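You operate a simulated robot arm through the tools that you are given. There is no shell and no other tool.

Carry out the task below with a simulated robot arm. There is one attempt and no reset: what you move stays moved.

JOB
Fill both glasses to their lines from the copper jug.
Fine: set the tall glass on the mat and put the jug back. Set down upright: copper jug, tall glass.

It is judged by the outcome, as a careful person would: the job done as asked, and still so three seconds after it is handed in. It fails if anything else is knocked over, pushed out of place, dropped, spilled or broken.

ROBOT AND FRAMES
A 6-joint arm with a two-finger gripper, fixed in place. Base frame: the origin is at the foot of the arm, x ahead of it, y to its left, z up. Units: m, degrees, N and s.
Its first joint turns from -166.0 to 166.0 degrees. Payload 2.45 kg.
Tool frame: the origin (TCP) lies between the finger pads and is the grasp point; the fingertips stand 0.02 m ahead of it; z points along the fingers, y is the line along which they close. Largest opening 0.14 m; the body of the gripper starts 0.168 m behind the TCP.
Orientation is told as [roll, pitch, yaw] about the base's x, y, z axes, in that order, counted from this pose: with the fingers straight down and closing along the base's y, the tool's x points along the base's -x, its y along +y and its z along -z.

CONTROLS
- The arm moves only by the tool apply_moves. Its argument "series" is a list of rows, each a list of 6 numbers: the shift along the tool's x, y, z in m, then the turn, a rotation vector about the tool's x, y, z in degrees. In form: [[tx, ty, tz, wx, wy, wz], ...]. A call has 1 to 20 rows; each row is the pose to reach, as a shift and turn from the pose commanded when the call began, along the tool's axes at that moment. "grip" is the gripper command, from -1 (fully open) to 1 (shut), values between in proportion, set as the call begins (left out, the last holds). Rows are played at 5 a second. More than 0.05 m and 8.6 degrees between two rows, or a gripper value outside its range, and nothing of the call is played. Where a pose cannot be reached the arm comes as near as it can. A force on the tool above 40 N (or 10 N above the force at the start of the call, whichever is more), or a blocked arm, ends the call early, and 0.2 s more pass. The fingers move at their own pace (about 0.045 m/s each) and stop on an object; they squeeze with about 38 N. The grip force told is the motor's: it shows also when the fingers shut on nothing. Time passes only in rows, and 0.2 s behind the last, so rows that repeat a pose let the fingers close. The reply holds the time, the measured pose of the TCP, the force on the tool along the base axes, the opening and the grip force, in the units named above and with some noise, with the torque about the TCP (base axes, N m) and any sound that the robot's microphone picked up.
- Cameras (640 x 400 px; columns grow to the right, rows downward): "scene" is fixed at [0.0511, -0.5004, 1.3426]; the picture's right is [0.49, -0.87, 0.00], its down [-0.32, -0.18, -0.93] and it looks along [0.81, 0.45, -0.37] (base axes); focal length 330 px, centre (320, 200). "wrist" rides on the gripper at [0.078, 0.011, -0.209] in the tool frame; the picture's right is [-0.14, 0.99, 0.00], its down [-0.92, -0.13, -0.37] and it looks along [-0.37, -0.05, 0.93] (tool axes); focal length 280 px, centre (320, 200).
- capture(camera): a new picture of that camera. The clock stands still meanwhile.
- locate(camera, pixels): for up to 12 pixels [column, row] of the newest picture of that camera ("zoom" is the newest enlarged one), the place [x, y, z] in the base frame of the surface seen there, good to about 0.003 m. The clock stands still meanwhile.
- close_up(camera, box): a new picture of the part [left, top, right, bottom] of that camera's present view, enlarged. The clock stands still meanwhile.
- hand_in(): hands the job in; it is judged then, once.

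Open the gripper and draw the arm clear of the work before you hand the job in, unless the task says otherwise.

The tools are called by a JSON object that holds its "name" and its "arguments". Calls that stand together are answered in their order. apply_moves: Moves the arm, as the interface text tells. Its arguments: {"type":"object","properties":{"series":{"type":"array","items":{"type":"array","items":{"type":"number"}}},"grip":{"type":"number"}},"required":["series"]} The other tools are called the same way: capture (camera) takes a picture; locate (camera, pixels) gives the place of the surface under pixels of a picture; close_up (camera, box) takes an enlarged picture of a part of a camera's view; hand_in () hands the job in.

At the start:

```text
t: 0.0
tcp_pos: [0.7964, 0.167, 1.2145]
tcp_rot: [0.1, 0.0, 0.0]
wrist_force: [0.2, 0.2, -0.2]
torque: [-0.02, -0.01, -0.01]
grip_width: 0.1398
gripper_force: 0.1
```

scene: 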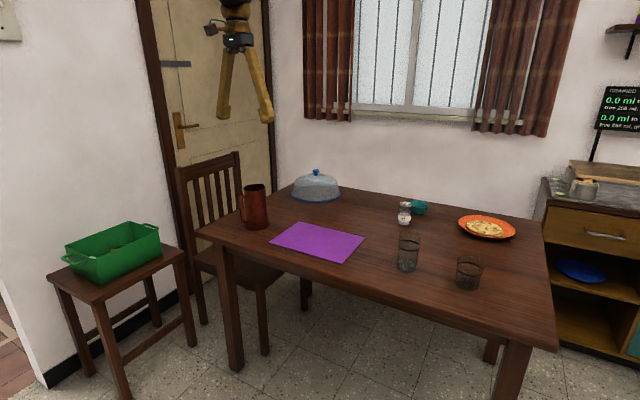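
wrist: 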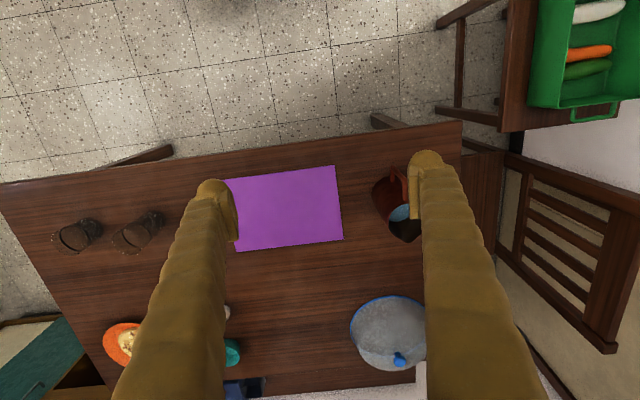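

The scene shows the copper jug at about (255,207), two glasses at (408,253) and (468,273), the purple mat at (318,242), and a display at (620,108). I take close-ups of these to understand the details.

{"name": "close_up", "arguments": {"camera": "scene", "box": [560, 70, 640, 150]}}

{"name": "close_up", "arguments": {"camera": "scene", "box": [380, 190, 510, 300]}}

{"name": "close_up", "arguments": {"camera": "scene", "box": [220, 160, 380, 270]}}

```text
5.00 times, centred on (600, 110) of scene
```

zoom: 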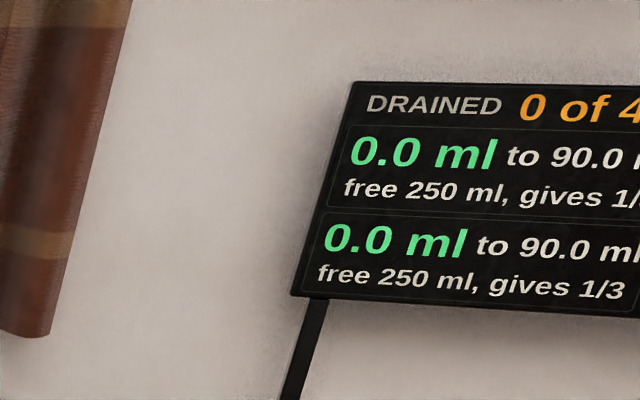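

```text
3.64 times, centred on (445, 245) of scene
```

zoom: 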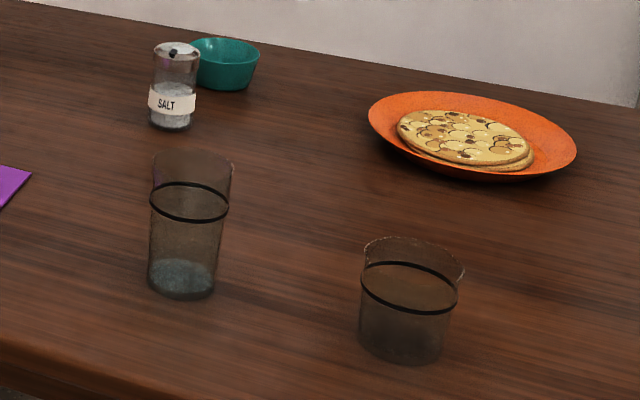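

```text
3.64 times, centred on (300, 215) of scene
```

zoom: 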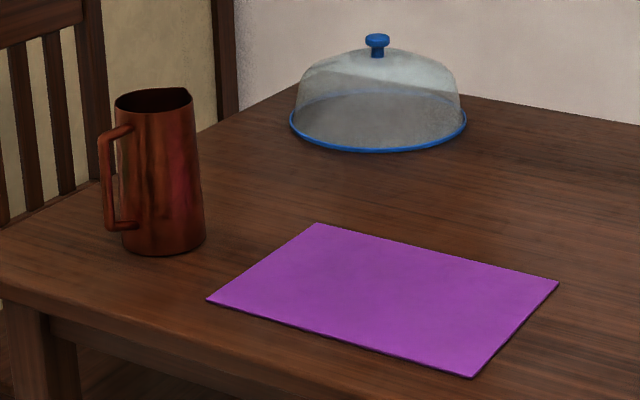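

The display is cut off at the right edge of the scene image; I enlarge its visible portion more to read the text, and locate the key objects.

{"name": "close_up", "arguments": {"camera": "scene", "box": [590, 80, 640, 132]}}

{"name": "locate", "arguments": {"camera": "scene", "pixels": [[408, 270], [408, 240], [468, 289], [468, 262], [255, 227], [256, 187], [243, 207], [272, 242], [308, 222], [364, 236], [347, 262], [620, 105]]}}

{"name": "close_up", "arguments": {"camera": "wrist", "box": [30, 190, 190, 290]}}

{"name": "close_up", "arguments": {"camera": "wrist", "box": [340, 140, 460, 260]}}

```text
7.69 times, centred on (615, 106) of scene
```

zoom: 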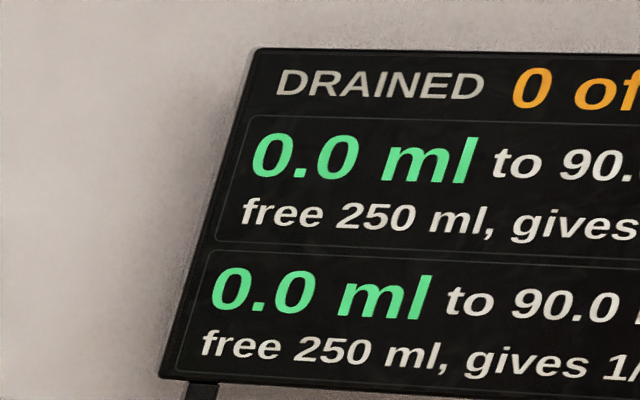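

```text
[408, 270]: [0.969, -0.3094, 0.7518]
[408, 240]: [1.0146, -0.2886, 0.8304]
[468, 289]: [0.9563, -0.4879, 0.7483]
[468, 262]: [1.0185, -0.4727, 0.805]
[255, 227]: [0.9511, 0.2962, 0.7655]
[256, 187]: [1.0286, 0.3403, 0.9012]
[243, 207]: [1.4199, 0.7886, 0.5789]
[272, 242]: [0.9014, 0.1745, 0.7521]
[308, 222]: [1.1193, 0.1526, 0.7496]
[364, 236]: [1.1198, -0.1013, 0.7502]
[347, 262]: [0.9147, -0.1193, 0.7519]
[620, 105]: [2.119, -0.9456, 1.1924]
```

```text
4.00 times, centred on (110, 240) of wrist
```

zoom: 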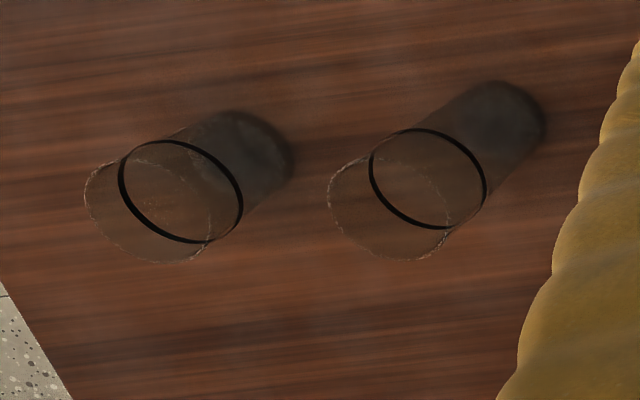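

```text
3.33 times, centred on (400, 200) of wrist
```

zoom: 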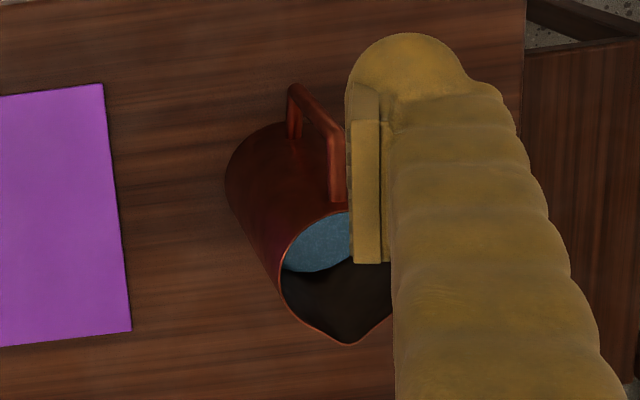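

The display is only partly visible and may or may not concern the glasses. I zoom in on the glasses and jug for exact geometry (rims, rings, bases).

{"name": "close_up", "arguments": {"camera": "scene", "box": [385, 220, 435, 280]}}

{"name": "locate", "arguments": {"camera": "zoom", "pixels": [[320, 340], [320, 200], [230, 200], [410, 200], [320, 100], [320, 250], [320, 300], [240, 320]]}}

{"name": "close_up", "arguments": {"camera": "scene", "box": [440, 245, 500, 300]}}

{"name": "close_up", "arguments": {"camera": "scene", "box": [230, 175, 280, 240]}}

```text
6.67 times, centred on (410, 250) of scene
```

zoom: 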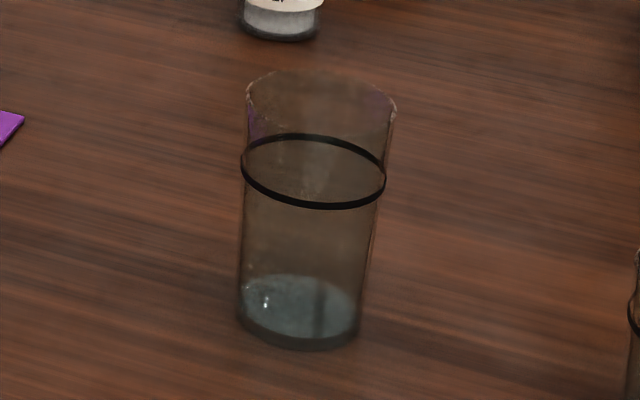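

```text
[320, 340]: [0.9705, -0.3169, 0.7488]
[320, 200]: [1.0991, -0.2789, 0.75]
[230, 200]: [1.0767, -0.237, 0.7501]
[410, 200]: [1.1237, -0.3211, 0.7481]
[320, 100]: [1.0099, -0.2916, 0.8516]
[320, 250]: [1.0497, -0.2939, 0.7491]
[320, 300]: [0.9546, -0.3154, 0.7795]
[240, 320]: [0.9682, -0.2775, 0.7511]
```

```text
7.27 times, centred on (470, 272) of scene
```

zoom: 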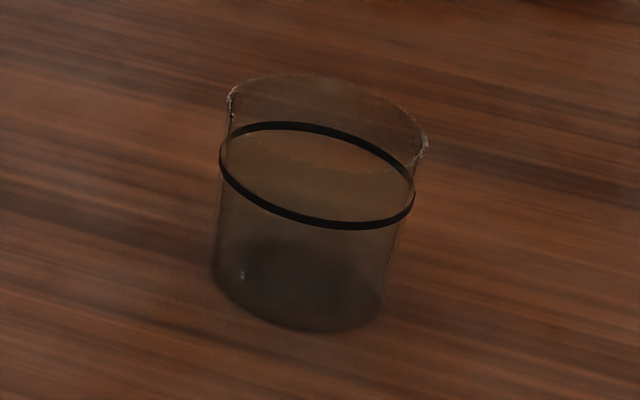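

```text
6.15 times, centred on (255, 208) of scene
```

zoom: 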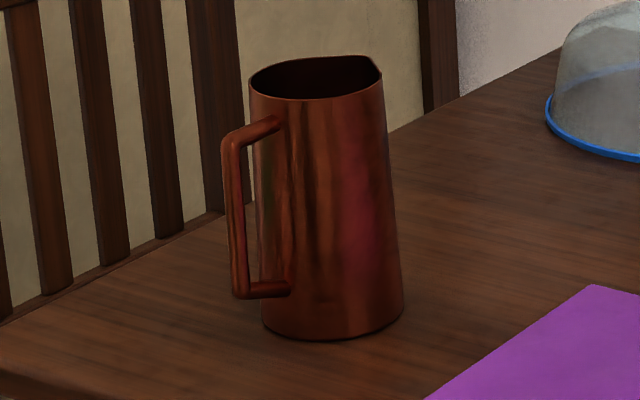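

The newest zoom shows the jug; the tall glass already holds some water (level around z≈0.78). I locate jug points: rim left/right/spout, base, handle.

{"name": "locate", "arguments": {"camera": "zoom", "pixels": [[320, 97], [253, 80], [378, 72], [320, 57], [268, 325], [335, 336], [398, 305], [232, 200], [232, 140], [245, 288], [330, 200], [380, 200]]}}

```text
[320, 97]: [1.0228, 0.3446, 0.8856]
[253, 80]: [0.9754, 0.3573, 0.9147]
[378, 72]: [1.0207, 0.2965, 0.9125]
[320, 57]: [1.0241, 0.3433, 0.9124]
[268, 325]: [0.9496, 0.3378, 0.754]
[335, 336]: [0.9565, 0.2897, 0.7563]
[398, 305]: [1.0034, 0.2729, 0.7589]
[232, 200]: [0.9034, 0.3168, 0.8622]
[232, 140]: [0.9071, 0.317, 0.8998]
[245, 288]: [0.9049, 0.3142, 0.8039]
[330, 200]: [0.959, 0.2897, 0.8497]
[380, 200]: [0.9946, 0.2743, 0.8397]
```

The jug stands at about (0.994, 0.320) with the handle toward the robot (−x) and the spout toward +x; the tall glass already holds a little water. I move the arm over the glasses to look down on them with the wrist camera.

{"name": "apply_moves", "arguments": {"series": [[0.008, -0.0456, 0.005, 0, 0, 0], [0.016, -0.0912, 0.01, 0, 0, 0], [0.024, -0.1368, 0.015, 0, 0, 0], [0.032, -0.1824, 0.02, 0, 0, 0], [0.04, -0.228, 0.025, 0, 0, 0], [0.048, -0.2736, 0.03, 0, 0, 0], [0.056, -0.3192, 0.035, 0, 0, 0], [0.064, -0.3648, 0.04, 0, 0, 0], [0.072, -0.4104, 0.045, 0, 0, 0], [0.08, -0.456, 0.05, 0, 0, 0], [0.088, -0.5016, 0.055, 0, 0, 0], [0.096, -0.547, 0.06, 0, 0, 0]]}}

{"name": "capture", "arguments": {"camera": "wrist"}}

{"name": "capture", "arguments": {"camera": "scene"}}

```text
t: 2.6
tcp_pos: [0.6992, -0.3802, 1.1551]
tcp_rot: [0.0, 0.0, 0.2]
wrist_force: [0.3, -0.1, 0.1]
torque: [-0.01, 0.02, -0.01]
grip_width: 0.1399
gripper_force: 0.2
```

```text
taken
```

wrist: 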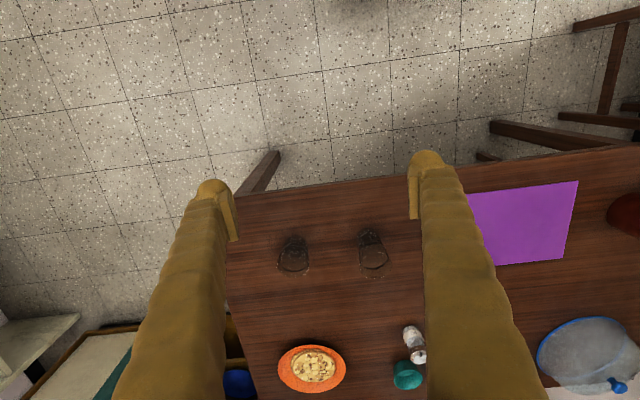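

```text
taken
```

scene: 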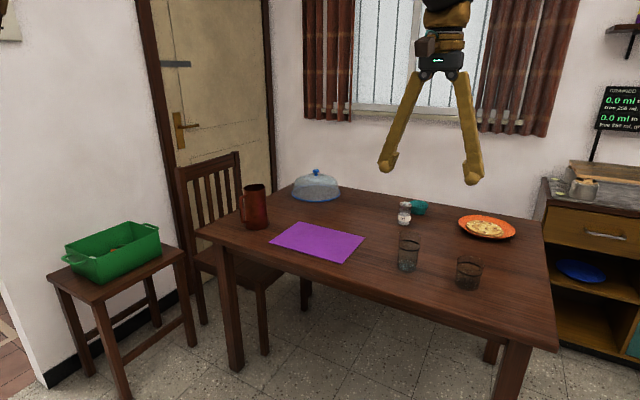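

The wrist view now shows the short glass at (293,255) and the tall glass at (373,252). I enlarge both and the table edge.

{"name": "close_up", "arguments": {"camera": "wrist", "box": [340, 215, 410, 285]}}

{"name": "locate", "arguments": {"camera": "zoom", "pixels": [[260, 200], [380, 200], [320, 130], [320, 280], [300, 110], [350, 300], [240, 290], [400, 290]]}}

{"name": "close_up", "arguments": {"camera": "wrist", "box": [260, 220, 330, 290]}}

{"name": "locate", "arguments": {"camera": "wrist", "pixels": [[238, 196], [320, 186], [400, 178], [500, 166], [600, 152], [412, 337], [420, 357], [313, 368]]}}

```text
5.71 times, centred on (375, 250) of wrist
```

zoom: 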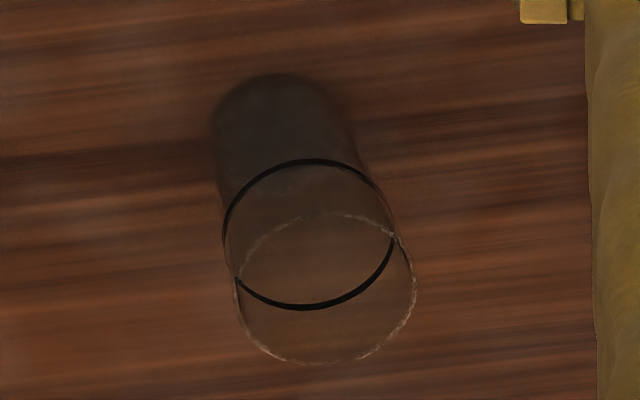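

```text
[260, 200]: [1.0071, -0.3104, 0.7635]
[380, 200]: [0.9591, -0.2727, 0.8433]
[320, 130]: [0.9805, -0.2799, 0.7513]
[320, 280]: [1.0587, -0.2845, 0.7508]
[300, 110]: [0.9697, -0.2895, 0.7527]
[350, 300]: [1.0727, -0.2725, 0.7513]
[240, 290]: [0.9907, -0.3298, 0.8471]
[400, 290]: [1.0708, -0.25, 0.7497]
```

```text
5.71 times, centred on (295, 255) of wrist
```

zoom: 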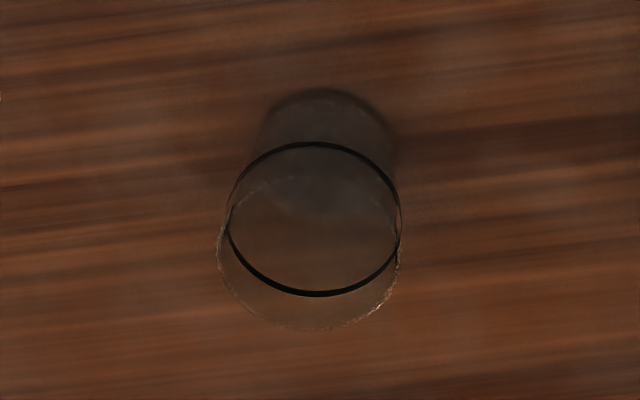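

```text
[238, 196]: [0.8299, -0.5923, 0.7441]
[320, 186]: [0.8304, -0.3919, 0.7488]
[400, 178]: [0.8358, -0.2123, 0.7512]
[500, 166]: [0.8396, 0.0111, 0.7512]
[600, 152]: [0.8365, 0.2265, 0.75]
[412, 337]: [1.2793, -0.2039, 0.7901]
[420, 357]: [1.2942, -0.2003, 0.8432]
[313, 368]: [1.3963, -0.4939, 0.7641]
```

The table's near edge is at x≈0.834, top z=0.75; I estimate the tall glass at (0.982, −0.298), rim z≈0.868, and the short glass at (0.982, −0.480), rim z≈0.825. I'll move the tall glass (nearly empty) to the mat first; here I turn the tool toward its radial direction.

{"name": "apply_moves", "arguments": {"series": [[-0.0052, 0.03, 0.0138, 0, 0, 4.25], [-0.0104, 0.06, 0.0275, 0, 0, 8.5], [-0.0156, 0.09, 0.0413, 0, 0, 12.75], [-0.0208, 0.12, 0.055, 0, 0, 17]], "grip": -1}}

```text
t: 3.6
tcp_pos: [0.7221, -0.2607, 1.0994]
tcp_rot: [0.0, -0.1, -17.1]
wrist_force: [0.4, 0.0, -0.4]
torque: [-0.02, -0.02, -0.01]
grip_width: 0.1399
gripper_force: 0.0
```

Yaw is −17° as planned. Now I pitch the tool 55° forward while descending to a pre-grasp position about 0.13 m behind the tall glass.

{"name": "apply_moves", "arguments": {"series": [[-0.022, 0.0057, 0.03, 0, -7.857, 0], [-0.044, 0.0115, 0.06, 0, -15.714, 0], [-0.066, 0.0172, 0.09, 0, -23.571, 0], [-0.088, 0.0229, 0.12, 0, -31.43, 0], [-0.11, 0.0286, 0.15, 0, -39.286, 0], [-0.132, 0.0344, 0.18, 0, -47.143, 0], [-0.154, 0.0401, 0.21, 0, -55, 0]]}}

{"name": "capture", "arguments": {"camera": "scene"}}

{"name": "capture", "arguments": {"camera": "wrist"}}

```text
t: 5.2
tcp_pos: [0.8818, -0.2672, 0.8902]
tcp_rot: [0.2, -55.1, -17.0]
wrist_force: [0.1, -0.2, 0.6]
torque: [0.06, 0.02, 0.01]
grip_width: 0.1398
gripper_force: 0.0
```

```text
taken
```

scene: 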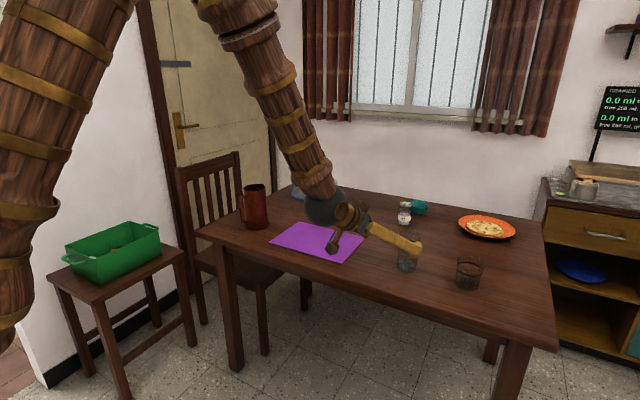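

```text
taken
```

wrist: 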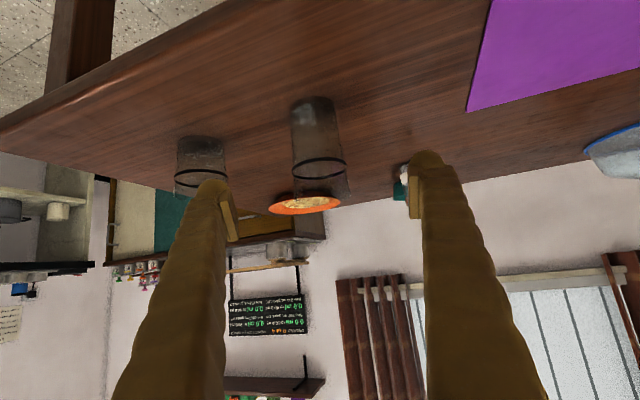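

The wrist camera now sees the whole display (upside down) around (268,315); I enlarge it. The tall glass sits between the fingers at (318,145).

{"name": "close_up", "arguments": {"camera": "wrist", "box": [223, 290, 313, 340]}}

{"name": "close_up", "arguments": {"camera": "wrist", "box": [260, 80, 380, 210]}}

```text
7.11 times, centred on (268, 315) of wrist
```

zoom: 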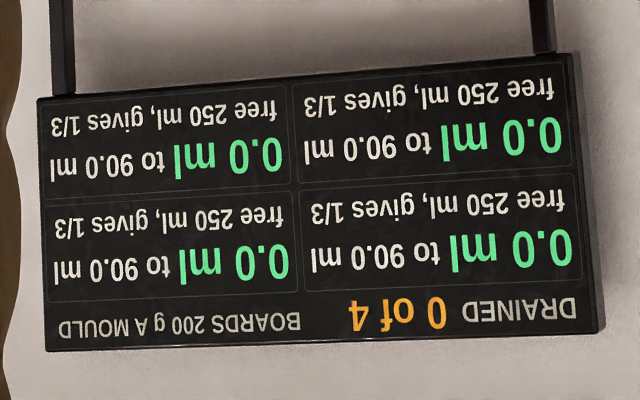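

```text
3.08 times, centred on (320, 145) of wrist
```

zoom: 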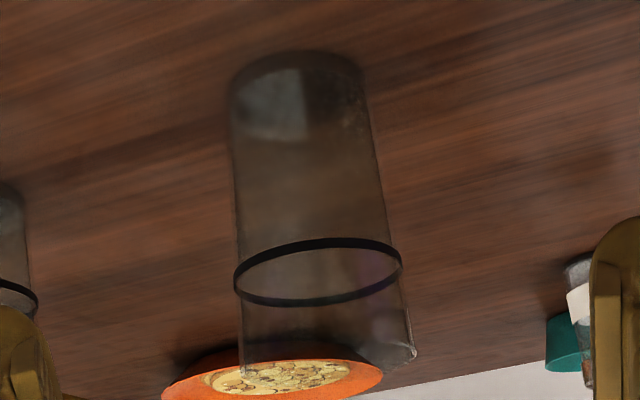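

The board is about moulds being drained — unrelated to this job. Now I advance along the tool axis to bring the tall glass between the pads (TCP to about (0.982, −0.298, 0.805)).

{"name": "apply_moves", "arguments": {"series": [[0.0098, 0, 0.02, 0, 0, 0], [0.0098, 0, 0.045, 0, 0, 0], [0.0098, 0, 0.07, 0, 0, 0], [0.0098, 0, 0.095, 0, 0, 0], [0.0098, 0, 0.115, 0, 0, 0], [0.0098, 0, 0.135, 0, 0, 0]]}}

{"name": "capture", "arguments": {"camera": "wrist"}}

{"name": "close_up", "arguments": {"camera": "scene", "box": [330, 200, 490, 300]}}

```text
t: 6.6
tcp_pos: [0.9814, -0.2979, 0.8048]
tcp_rot: [0.1, -55.0, -16.9]
wrist_force: [-0.2, 0.7, 0.2]
torque: [-0.04, 0.0, -0.02]
grip_width: 0.1401
gripper_force: 0.1
```

```text
taken
```

wrist: 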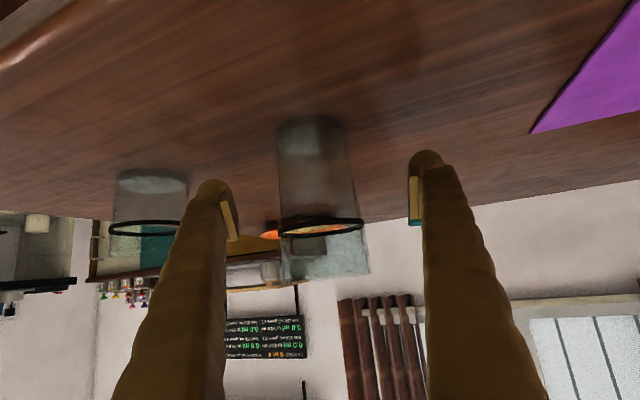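

```text
4.00 times, centred on (410, 250) of scene
```

zoom: 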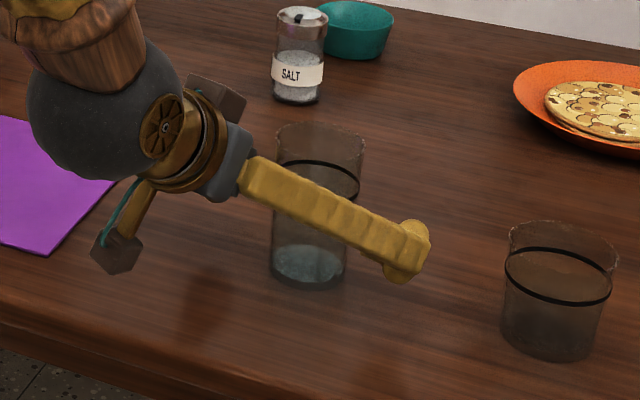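

The tall glass is centred between the pads (columns ~225 and ~415, glass ~318). I close the gripper and wait.

{"name": "apply_moves", "arguments": {"series": [[0, 0, 0, 0, 0, 0], [0, 0, 0, 0, 0, 0], [0, 0, 0, 0, 0, 0], [0, 0, 0, 0, 0, 0], [0, 0, 0, 0, 0, 0], [0, 0, 0, 0, 0, 0], [0, 0, 0, 0, 0, 0], [0, 0, 0, 0, 0, 0]], "grip": 1}}

```text
t: 8.4
tcp_pos: [0.9812, -0.2986, 0.8043]
tcp_rot: [0.1, -55.0, -17.0]
wrist_force: [0.7, -0.3, 1.6]
torque: [-0.01, -0.06, -0.01]
grip_width: 0.0626
gripper_force: 38.3
```

The fingers hold the glass at width 0.0626 m with 38 N. I lift it straight up 0.10 m, slowly.

{"name": "apply_moves", "arguments": {"series": [[-0.0041, 0, -0.0029, 0, 0, 0], [-0.0123, 0, -0.0086, 0, 0, 0], [-0.0246, 0, -0.0172, 0, 0, 0], [-0.0369, 0, -0.0258, 0, 0, 0], [-0.0491, 0, -0.0344, 0, 0, 0], [-0.0614, 0, -0.043, 0, 0, 0], [-0.0737, 0, -0.0516, 0, 0, 0], [-0.0819, 0, -0.0574, 0, 0, 0], [-0.0819, 0, -0.0574, 0, 0, 0]]}}

{"name": "close_up", "arguments": {"camera": "scene", "box": [330, 170, 490, 290]}}

```text
t: 10.4
tcp_pos: [0.9805, -0.2965, 0.9045]
tcp_rot: [0.0, -55.0, -17.0]
wrist_force: [-0.4, -0.2, -1.1]
torque: [0.02, -0.03, 0.0]
grip_width: 0.0627
gripper_force: 38.2
```

```text
3.33 times, centred on (410, 230) of scene
```

zoom: 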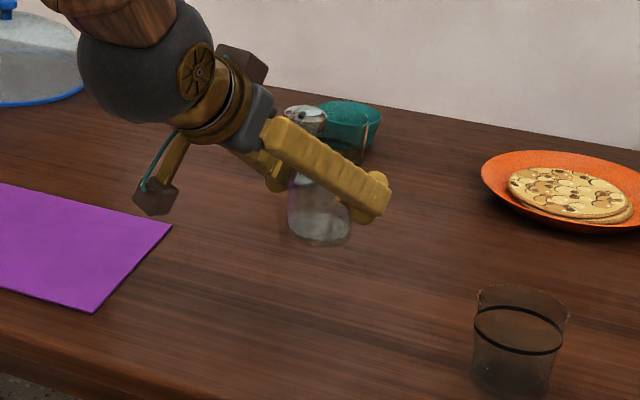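

The glass is lifted upright; the mat is clear. I carry the glass over to (0.99, 0.03) above the mat, turning the yaw to 0 smoothly.

{"name": "apply_moves", "arguments": {"series": [[0.001, 0.0063, -0.0014, -0.278, 0, -0.195], [0.0035, 0.022, -0.005, -0.974, 0, -0.683], [0.0074, 0.0473, -0.0106, -2.088, 0, -1.463], [0.0124, 0.0788, -0.0177, -3.48, 0, -2.438], [0.0178, 0.1134, -0.0255, -5.011, 0, -3.51], [0.0233, 0.1481, -0.0333, -6.542, 0, -4.583], [0.0287, 0.1827, -0.0411, -8.074, 0, -5.655], [0.0342, 0.2174, -0.0489, -9.605, 0, -6.728], [0.0391, 0.2489, -0.0559, -10.997, 0, -7.703], [0.0436, 0.2772, -0.0623, -12.25, 0, -8.58], [0.047, 0.2993, -0.0673, -13.224, 0, -9.263], [0.0495, 0.315, -0.0708, -13.92, 0, -9.75], [0.0495, 0.315, -0.0708, -13.92, 0, -9.75]]}}

{"name": "capture", "arguments": {"camera": "scene"}}

```text
t: 13.2
tcp_pos: [0.9904, 0.0299, 0.9046]
tcp_rot: [0.0, -55.0, 0.1]
wrist_force: [0.6, 0.2, -1.7]
torque: [-0.03, 0.01, 0.02]
grip_width: 0.0627
gripper_force: 37.9
```

```text
taken
```

scene: 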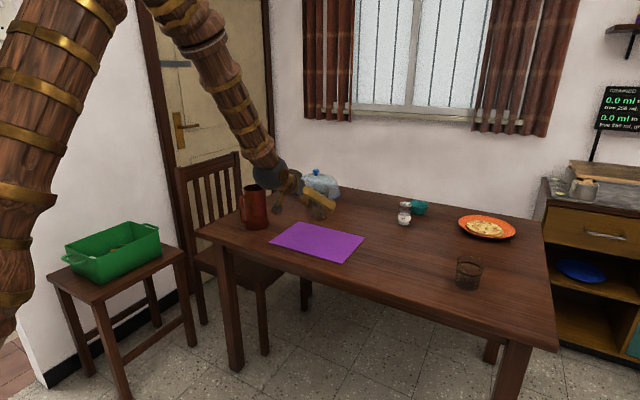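

The glass is above the mat at TCP (0.990, 0.030, 0.905). I lower it to just above the mat, slowing at the end.

{"name": "apply_moves", "arguments": {"series": [[0.0041, 0, 0.0029, 0, 0, 0], [0.0164, 0, 0.0115, 0, 0, 0], [0.0287, 0, 0.0201, 0, 0, 0], [0.041, 0, 0.0287, 0, 0, 0], [0.0532, 0, 0.0373, 0, 0, 0], [0.0639, 0, 0.0447, 0, 0, 0], [0.0713, 0, 0.0499, 0, 0, 0], [0.0754, 0, 0.0528, 0, 0, 0], [0.0775, 0, 0.0543, 0, 0, 0], [0.0775, 0, 0.0543, 0, 0, 0]]}}

{"name": "close_up", "arguments": {"camera": "scene", "box": [250, 150, 390, 270]}}

```text
t: 15.4
tcp_pos: [0.9901, 0.0295, 0.8094]
tcp_rot: [-0.1, -55.0, 0.1]
wrist_force: [-0.7, 0.3, -1.6]
torque: [0.0, 0.01, 0.01]
grip_width: 0.0626
gripper_force: 38.5
```

```text
3.33 times, centred on (320, 210) of scene
```

zoom: 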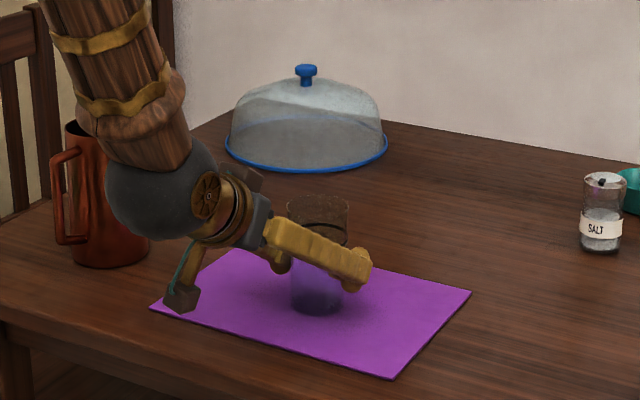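

Force still shows the glass's weight (−1.6 N), so it's not yet touching. I lower in 1 mm steps.

{"name": "apply_moves", "arguments": {"series": [[0.0008, 0, 0.0006, 0, 0, 0], [0.0016, 0, 0.0011, 0, 0, 0], [0.0025, 0, 0.0017, 0, 0, 0], [0.0025, 0, 0.0017, 0, 0, 0]]}}

```text
t: 16.4
tcp_pos: [0.9915, 0.0295, 0.8089]
tcp_rot: [0.0, -55.0, 0.0]
wrist_force: [-2.2, 0.4, 18.7]
torque: [-0.21, 0.06, -0.01]
grip_width: 0.0625
gripper_force: 38.1
```

Contact: +18.7 N, the glass stands on the mat. I relieve the pressing force by backing up ~1.8 mm before releasing.

{"name": "apply_moves", "arguments": {"series": [[-0.0008, 0, -0.0006, 0, 0, 0], [-0.0015, 0, -0.001, 0, 0, 0], [-0.0015, 0, -0.001, 0, 0, 0]]}}

```text
t: 17.2
tcp_pos: [0.9903, 0.0295, 0.8082]
tcp_rot: [0.0, -55.0, 0.2]
wrist_force: [0.7, 0.3, 8.1]
torque: [-0.14, -0.19, -0.01]
grip_width: 0.0627
gripper_force: 37.8
```

Still +8 N; I back off another ~0.7 mm.

{"name": "apply_moves", "arguments": {"series": [[-0.0006, 0, -0.0004, 0, 0, 0], [-0.0006, 0, -0.0004, 0, 0, 0]]}}

```text
t: 17.8
tcp_pos: [0.9892, 0.0294, 0.8088]
tcp_rot: [0.0, -54.9, 0.0]
wrist_force: [0.7, -1.6, -1.4]
torque: [-0.03, -0.02, 0.01]
grip_width: 0.0625
gripper_force: 37.9
```

Now about −1.4 N, i.e. barely touching; I lower 0.3 mm and then open the gripper.

{"name": "apply_moves", "arguments": {"series": [[0.0003, 0, 0.0002, 0, 0, 0], [0.0003, 0, 0.0002, 0, 0, 0]]}}

{"name": "apply_moves", "arguments": {"series": [[0, 0, 0, 0, 0, 0], [0, 0, 0, 0, 0, 0], [0, 0, 0, 0, 0, 0], [0, 0, 0, 0, 0, 0], [0, 0, 0, 0, 0, 0], [0, 0, 0, 0, 0, 0], [0, 0, 0, 0, 0, 0]], "grip": -1}}

{"name": "capture", "arguments": {"camera": "wrist"}}

{"name": "close_up", "arguments": {"camera": "scene", "box": [250, 150, 390, 270]}}

```text
t: 18.4
tcp_pos: [0.9909, 0.0293, 0.8092]
tcp_rot: [0.0, -55.0, 0.1]
wrist_force: [0.1, 0.0, -1.6]
torque: [-0.01, -0.03, -0.04]
grip_width: 0.0627
gripper_force: 37.8
```

```text
t: 20.0
tcp_pos: [0.9897, 0.0303, 0.8091]
tcp_rot: [0.0, -55.0, 0.1]
wrist_force: [-0.2, 0.0, -0.6]
torque: [-0.01, 0.03, -0.01]
grip_width: 0.14
gripper_force: 0.1
```

```text
taken
```

wrist: 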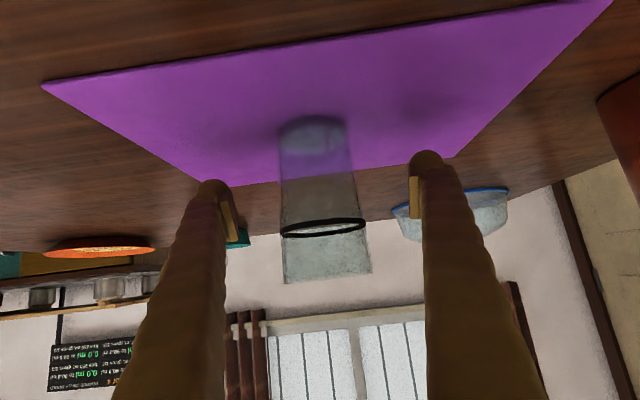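

```text
3.33 times, centred on (320, 210) of scene
```

zoom: 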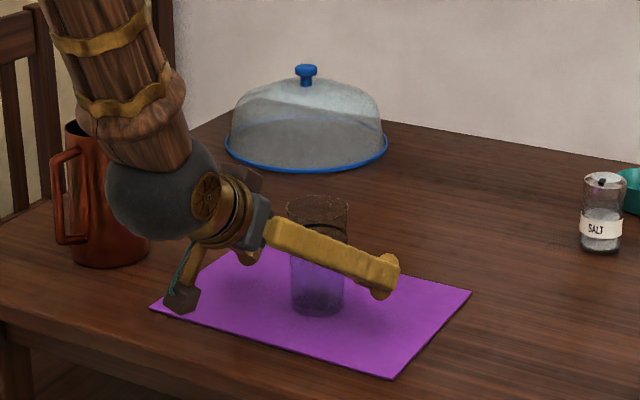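

The tall glass stands upright on the mat at about (0.990, 0.030). I back the open gripper straight out along the tool axis.

{"name": "apply_moves", "arguments": {"series": [[0, 0, -0.02, 0, 0, 0], [0, 0, -0.05, 0, 0, 0], [0, 0, -0.085, 0, 0, 0], [0, 0, -0.12, 0, 0, 0], [0, 0, -0.15, 0, 0, 0]]}}

{"name": "apply_moves", "arguments": {"series": [[0.0026, 0.0414, -0.0099, 0, -2.14, 0], [0.0051, 0.0829, -0.0198, 0, -4.29, 0], [0.0077, 0.1243, -0.0297, 0, -6.43, 0], [0.0103, 0.1657, -0.0395, 0, -8.57, 0], [0.0129, 0.2071, -0.0494, 0, -10.71, 0], [0.0154, 0.2486, -0.0593, 0, -12.86, 0], [0.018, 0.29, -0.0692, 0, -15, 0]]}}

{"name": "capture", "arguments": {"camera": "wrist"}}

{"name": "capture", "arguments": {"camera": "scene"}}

```text
t: 21.2
tcp_pos: [0.8671, 0.0293, 0.8946]
tcp_rot: [0.0, -55.0, -0.1]
wrist_force: [0.4, 0.0, 0.2]
torque: [-0.03, -0.03, 0.0]
grip_width: 0.1399
gripper_force: 0.0
```

```text
t: 22.8
tcp_pos: [0.8006, 0.3199, 0.9192]
tcp_rot: [0.0, -70.1, 0.1]
wrist_force: [0.0, -0.1, 0.0]
torque: [0.0, -0.03, -0.01]
grip_width: 0.1398
gripper_force: 0.1
```

```text
taken
```

wrist: 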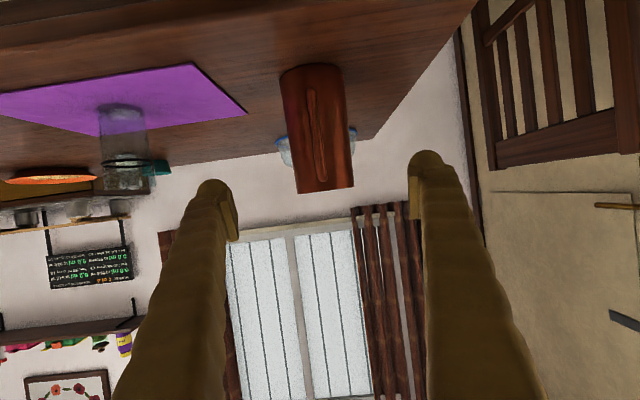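

```text
taken
```

scene: 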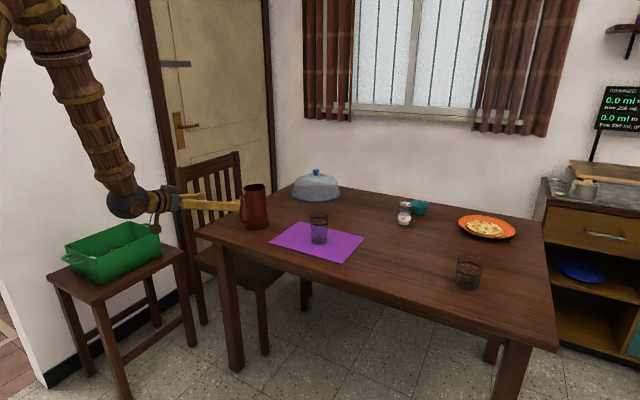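

The jug is centred between the fingers (column ~317). I zoom on the jug and check the green box position for clearance.

{"name": "close_up", "arguments": {"camera": "wrist", "box": [240, 50, 400, 200]}}

{"name": "locate", "arguments": {"camera": "wrist", "pixels": [[290, 120], [345, 120], [318, 100], [318, 170], [302, 190], [350, 185], [282, 80], [340, 72], [326, 130], [308, 130]]}}

{"name": "locate", "arguments": {"camera": "scene", "pixels": [[158, 228], [100, 233], [68, 262], [160, 255], [128, 210], [318, 240], [318, 215]]}}

```text
2.67 times, centred on (320, 125) of wrist
```

zoom: 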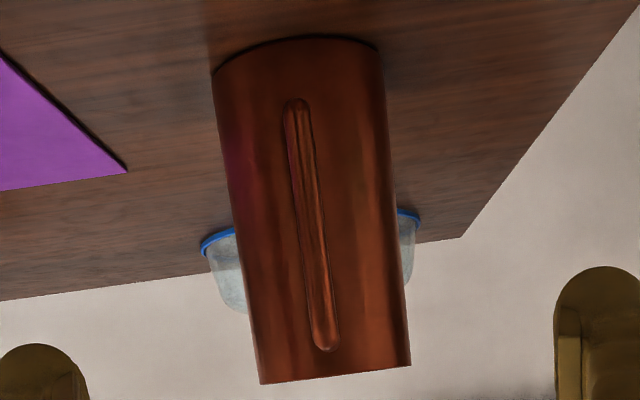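

```text
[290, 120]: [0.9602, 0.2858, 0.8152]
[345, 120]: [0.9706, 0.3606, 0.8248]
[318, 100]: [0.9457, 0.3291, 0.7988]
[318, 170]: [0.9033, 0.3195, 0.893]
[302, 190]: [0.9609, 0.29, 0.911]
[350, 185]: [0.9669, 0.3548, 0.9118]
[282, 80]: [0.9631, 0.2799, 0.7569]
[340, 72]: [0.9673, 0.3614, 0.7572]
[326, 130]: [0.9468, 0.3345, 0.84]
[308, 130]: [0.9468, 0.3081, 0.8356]
```

```text
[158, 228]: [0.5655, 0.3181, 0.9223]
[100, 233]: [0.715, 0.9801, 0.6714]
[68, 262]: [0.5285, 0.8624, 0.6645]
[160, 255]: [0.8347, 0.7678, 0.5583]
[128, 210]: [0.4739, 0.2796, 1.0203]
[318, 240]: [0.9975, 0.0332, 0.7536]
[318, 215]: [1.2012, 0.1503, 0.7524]
```

The jug's axis is at about (0.992, 0.321), handle pointing straight to −x, spout tip about 0.05 m ahead at z≈0.913; the inside water level is about half. I flatten the tool to 10° below horizontal and line up, at z≈0.878.

{"name": "apply_moves", "arguments": {"series": [[0.0123, 0.0003, 0.0062, 0, -3.33, 0], [0.0245, 0.0007, 0.0125, 0, -6.67, 0], [0.0368, 0.001, 0.0187, 0, -10, 0], [0.0368, 0.001, 0.0187, 0, -10, 0]]}}

{"name": "capture", "arguments": {"camera": "wrist"}}

```text
t: 23.8
tcp_pos: [0.8056, 0.3195, 0.8793]
tcp_rot: [-0.1, -80.0, 0.1]
wrist_force: [-0.3, 0.0, 0.4]
torque: [-0.03, 0.0, -0.02]
grip_width: 0.1402
gripper_force: 0.1
```

```text
taken
```

wrist: 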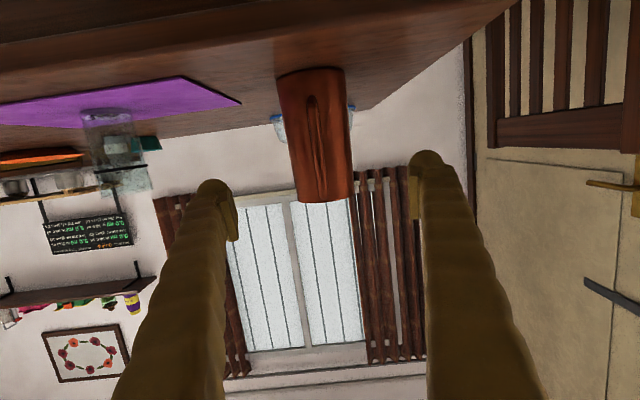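

Aligned; I advance along the tool axis in two stages, pausing about 0.05 m short to check.

{"name": "apply_moves", "arguments": {"series": [[0.0003, 0.0015, 0.03, 0, 0, 0], [0.0006, 0.0015, 0.06, 0, 0, 0], [0.0009, 0.0015, 0.09, 0, 0, 0], [0.001, 0.0015, 0.115, 0, 0, 0], [0.001, 0.0015, 0.135, 0, 0, 0], [0.001, 0.0015, 0.14, 0, 0, 0]]}}

{"name": "capture", "arguments": {"camera": "wrist"}}

{"name": "close_up", "arguments": {"camera": "scene", "box": [180, 150, 320, 260]}}

```text
t: 25.2
tcp_pos: [0.9425, 0.3228, 0.854]
tcp_rot: [-0.2, -80.0, 0.2]
wrist_force: [0.3, 0.2, 0.1]
torque: [-0.01, -0.02, 0.02]
grip_width: 0.1401
gripper_force: 0.1
```

```text
taken
```

wrist: 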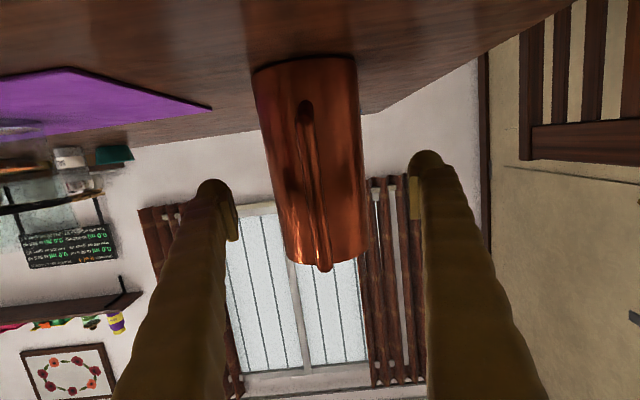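

```text
3.64 times, centred on (250, 205) of scene
```

zoom: 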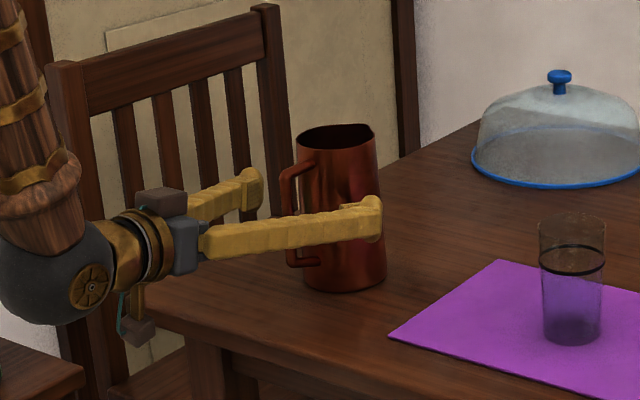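

The jug and its handle fit between the fingers with clearance. I advance the last ~0.05 m and then close.

{"name": "apply_moves", "arguments": {"series": [[0.0002, -0.001, 0.015, 0, 0, 0], [0.0003, -0.001, 0.03, 0, 0, 0], [0.0003, -0.001, 0.043, 0, 0, 0], [0.0003, -0.001, 0.051, 0, 0, 0], [0.0003, -0.001, 0.051, 0, 0, 0]]}}

{"name": "capture", "arguments": {"camera": "wrist"}}

{"name": "close_up", "arguments": {"camera": "scene", "box": [180, 150, 320, 260]}}

```text
t: 26.4
tcp_pos: [0.9928, 0.3218, 0.8442]
tcp_rot: [0.0, -80.0, 0.1]
wrist_force: [0.0, -0.4, 0.5]
torque: [0.01, 0.0, 0.01]
grip_width: 0.1398
gripper_force: 0.0
```

```text
taken
```

wrist: 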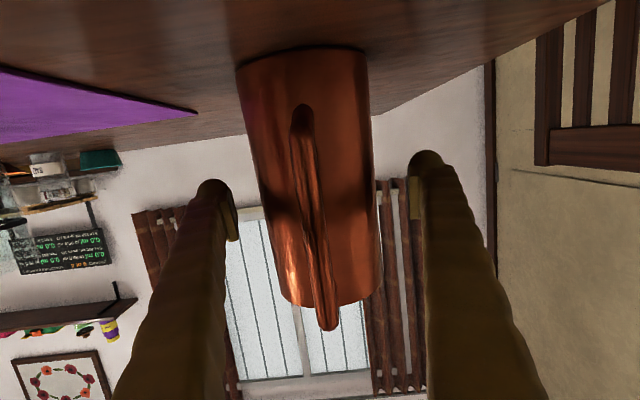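

```text
3.64 times, centred on (250, 205) of scene
```

zoom: 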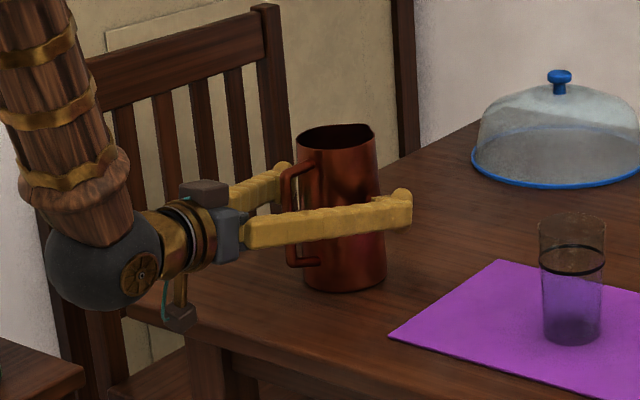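

The jug is centred on the TCP (jug edges at columns ~263 and ~373 at row 195). I close the gripper on the jug body.

{"name": "apply_moves", "arguments": {"series": [[0, 0, 0, 0, 0, 0], [0, 0, 0, 0, 0, 0], [0, 0, 0, 0, 0, 0], [0, 0, 0, 0, 0, 0], [0, 0, 0, 0, 0, 0], [0, 0, 0, 0, 0, 0], [0, 0, 0, 0, 0, 0]], "grip": 1}}

{"name": "close_up", "arguments": {"camera": "scene", "box": [180, 150, 320, 260]}}

```text
t: 28.0
tcp_pos: [0.9937, 0.3201, 0.8444]
tcp_rot: [0.0, -80.0, 0.1]
wrist_force: [-0.5, -2.8, 1.0]
torque: [-0.04, 0.02, 0.04]
grip_width: 0.0881
gripper_force: 37.6
```

```text
3.64 times, centred on (250, 205) of scene
```

zoom: 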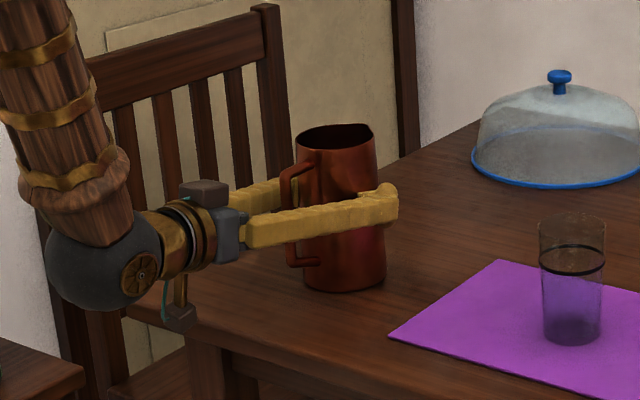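

The jug is held at width 0.088 m. I lift slowly 0.03 m to check for slipping and read the weight.

{"name": "apply_moves", "arguments": {"series": [[-0.002, 0, -0.0003, 0, 0, 0], [-0.0059, 0, -0.001, 0, 0, 0], [-0.0118, 0, -0.0021, 0, 0, 0], [-0.0197, 0, -0.0035, 0, 0, 0], [-0.0276, 0, -0.0049, 0, 0, 0], [-0.0296, 0, -0.0052, 0, 0, 0], [-0.0296, 0, -0.0052, 0, 0, 0]]}}

{"name": "close_up", "arguments": {"camera": "scene", "box": [180, 150, 320, 260]}}

```text
t: 29.6
tcp_pos: [0.9933, 0.3208, 0.8748]
tcp_rot: [-0.1, -80.0, 0.1]
wrist_force: [0.2, 0.0, -7.0]
torque: [-0.02, -0.1, -0.04]
grip_width: 0.0881
gripper_force: 38.3
```

```text
3.64 times, centred on (250, 205) of scene
```

zoom: 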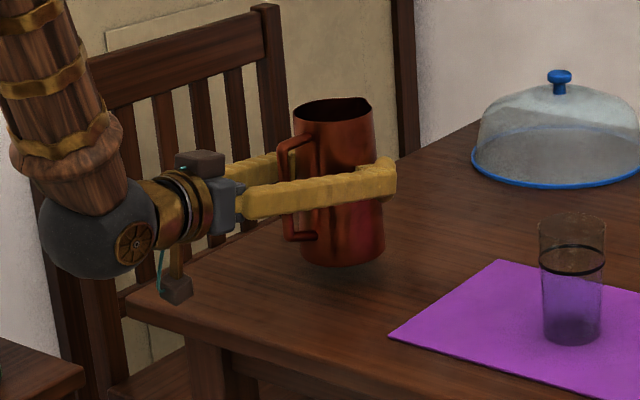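

The jug hangs upright and weighs about 7 N (incl. water), no slip. I lift it a further 0.125 m, then draw it back away from the table centre.

{"name": "apply_moves", "arguments": {"series": [[-0.0098, 0, -0.0017, 0, 0, 0], [-0.0295, 0, -0.0052, 0, 0, 0], [-0.0542, 0, -0.0095, 0, 0, 0], [-0.0788, 0, -0.0139, 0, 0, 0], [-0.1034, 0, -0.0182, 0, 0, 0], [-0.1182, 0, -0.0208, 0, 0, 0], [-0.1231, 0, -0.0217, 0, 0, 0]]}}

{"name": "apply_moves", "arguments": {"series": [[0.0011, -0.01, -0.0064, 0, 0, 0], [0.0041, -0.036, -0.023, 0, 0, 0], [0.0079, -0.07, -0.0448, 0, 0, 0], [0.0124, -0.11, -0.0704, 0, 0, 0], [0.0167, -0.148, -0.0947, 0, 0, 0], [0.0201, -0.178, -0.1139, 0, 0, 0], [0.0221, -0.196, -0.1254, 0, 0, 0], [0.0226, -0.2, -0.128, 0, 0, 0], [0.0226, -0.2, -0.128, 0, 0, 0]]}}

{"name": "capture", "arguments": {"camera": "scene"}}

```text
t: 31.2
tcp_pos: [0.9936, 0.3219, 0.9989]
tcp_rot: [0.0, -80.0, 0.2]
wrist_force: [0.3, 0.8, -7.9]
torque: [0.0, -0.14, 0.01]
grip_width: 0.0877
gripper_force: 37.6
```

```text
t: 33.2
tcp_pos: [0.8634, 0.1212, 1.0001]
tcp_rot: [-0.1, -80.0, 0.2]
wrist_force: [0.0, 0.0, -7.2]
torque: [-0.01, -0.12, 0.05]
grip_width: 0.0879
gripper_force: 37.7
```

```text
taken
```

scene: 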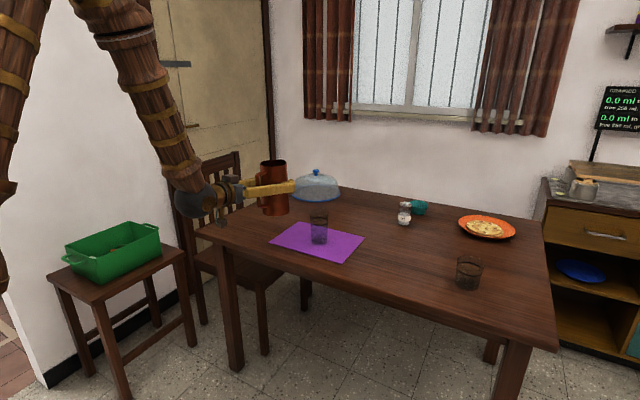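

The jug is held at TCP (0.863, 0.121, 1.000). I zoom on the jug to check spout position and on the short glass rim.

{"name": "close_up", "arguments": {"camera": "scene", "box": [240, 145, 310, 220]}}

{"name": "locate", "arguments": {"camera": "zoom", "pixels": [[270, 95], [370, 92], [395, 75], [388, 72], [330, 70], [320, 120], [395, 110]]}}

{"name": "close_up", "arguments": {"camera": "scene", "box": [440, 245, 500, 300]}}

{"name": "locate", "arguments": {"camera": "zoom", "pixels": [[233, 92], [424, 140], [422, 150], [310, 75], [260, 75], [365, 90], [225, 165], [412, 205], [320, 225], [330, 125]]}}

```text
5.33 times, centred on (275, 182) of scene
```

zoom: 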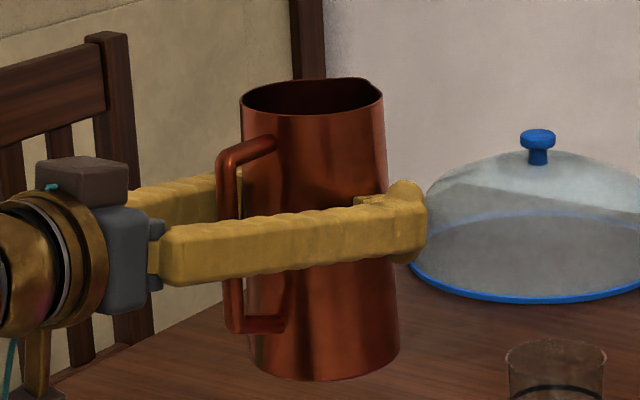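

```text
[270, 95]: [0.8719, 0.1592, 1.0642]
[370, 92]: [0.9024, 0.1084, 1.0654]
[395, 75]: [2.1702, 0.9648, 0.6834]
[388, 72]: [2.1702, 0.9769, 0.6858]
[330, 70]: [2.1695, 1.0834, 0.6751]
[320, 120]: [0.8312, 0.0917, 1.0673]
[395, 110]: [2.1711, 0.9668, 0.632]
```

```text
7.27 times, centred on (470, 272) of scene
```

zoom: 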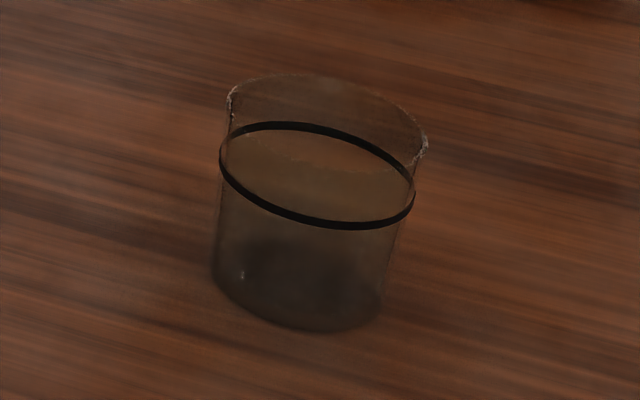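

```text
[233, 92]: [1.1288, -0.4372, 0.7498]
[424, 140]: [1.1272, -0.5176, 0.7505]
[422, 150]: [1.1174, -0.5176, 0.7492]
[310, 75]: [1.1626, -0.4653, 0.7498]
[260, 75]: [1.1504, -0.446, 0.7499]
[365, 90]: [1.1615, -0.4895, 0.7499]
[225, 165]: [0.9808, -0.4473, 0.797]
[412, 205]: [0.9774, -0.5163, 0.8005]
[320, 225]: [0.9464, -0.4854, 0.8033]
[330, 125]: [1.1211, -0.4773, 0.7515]
```

The ring on the short glass is at z≈0.80 (centre ≈(0.980, −0.482)); the spout tip matches my model (0.05 ahead, 0.069 above TCP). I now carry the jug toward the short glass, turning to yaw −50°.

{"name": "apply_moves", "arguments": {"series": [[-0.0001, -0.0096, 0.0003, 0.985, 0, 0.174], [-0.0002, -0.0336, 0.0012, 3.447, 0, 0.608], [-0.0004, -0.0672, 0.0023, 6.895, 0, 1.215], [-0.0006, -0.1056, 0.0037, 10.835, 0, 1.91], [-0.0009, -0.1488, 0.0052, 15.267, 0, 2.691], [-0.0012, -0.192, 0.0067, 19.7, 0, 3.472], [-0.0015, -0.24, 0.0084, 24.625, 0, 4.34], [-0.0018, -0.288, 0.01, 29.55, 0, 5.208], [-0.002, -0.3312, 0.0115, 33.98, 0, 5.99], [-0.0023, -0.3744, 0.013, 38.415, 0, 6.77], [-0.0025, -0.4128, 0.0144, 42.355, 0, 7.465], [-0.0027, -0.4464, 0.0155, 45.8, 0, 8.07], [-0.0029, -0.4704, 0.0164, 48.265, 0, 8.506], [-0.003, -0.48, 0.0167, 49.25, 0, 8.68], [-0.003, -0.48, 0.0167, 49.25, 0, 8.68]]}}

{"name": "capture", "arguments": {"camera": "scene"}}

```text
t: 36.4
tcp_pos: [0.8793, -0.3591, 0.9996]
tcp_rot: [0.0, -79.9, -49.8]
wrist_force: [0.1, -0.9, -7.7]
torque: [-0.07, -0.06, -0.01]
grip_width: 0.088
gripper_force: 37.6
```

```text
taken
```

scene: 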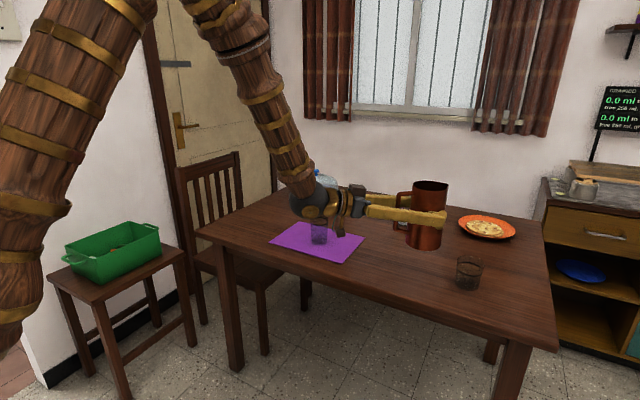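

Laterally the spout lines up with the short glass. I now pre-tilt the jug by 45° while bringing the lip over the glass, still high above it (no water should flow at 45° if the jug is half full).

{"name": "apply_moves", "arguments": {"series": [[0.0005, 0, 0.0042, 0, 2.8, 0], [0.0016, 0, 0.0125, 0, 8.4, 0], [0.0027, 0, 0.0208, 0, 14, 0], [0.0038, 0, 0.0291, 0, 19.7, 0], [0.0048, 0, 0.0374, 0, 25.3, 0], [0.0059, 0, 0.0457, 0, 30.9, 0], [0.007, 0, 0.054, 0, 36.6, 0], [0.0081, 0, 0.0623, 0, 42.2, 0], [0.0086, 0, 0.0665, 0, 45, 0], [0.0086, 0, 0.0665, 0, 45, 0]]}}

{"name": "close_up", "arguments": {"camera": "scene", "box": [370, 160, 530, 310]}}

{"name": "capture", "arguments": {"camera": "wrist"}}

```text
t: 38.6
tcp_pos: [0.9216, -0.4079, 0.9793]
tcp_rot: [0.0, -35.0, -49.9]
wrist_force: [0.3, -0.8, -6.2]
torque: [-0.11, -0.12, -0.02]
grip_width: 0.0877
gripper_force: 38.4
```

```text
2.67 times, centred on (450, 235) of scene
```

zoom: 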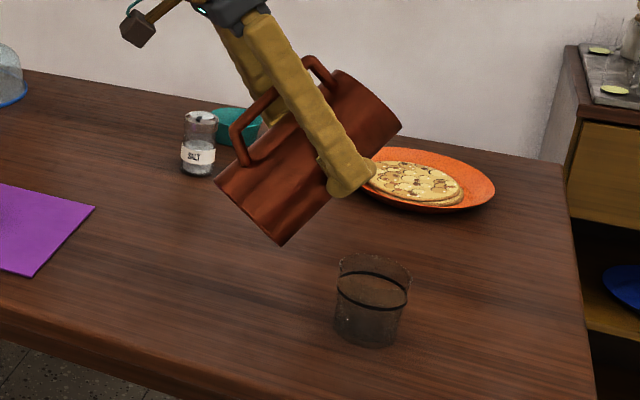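

```text
taken
```

wrist: 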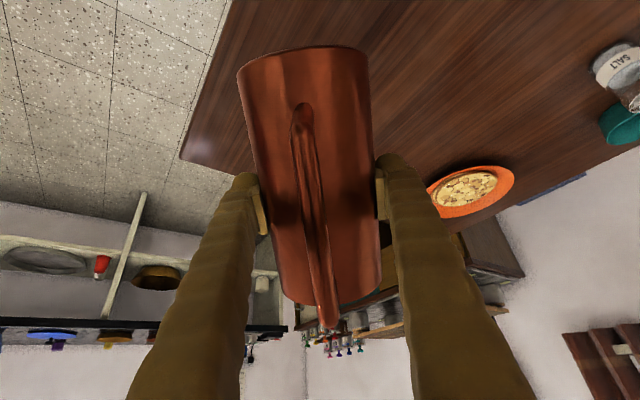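

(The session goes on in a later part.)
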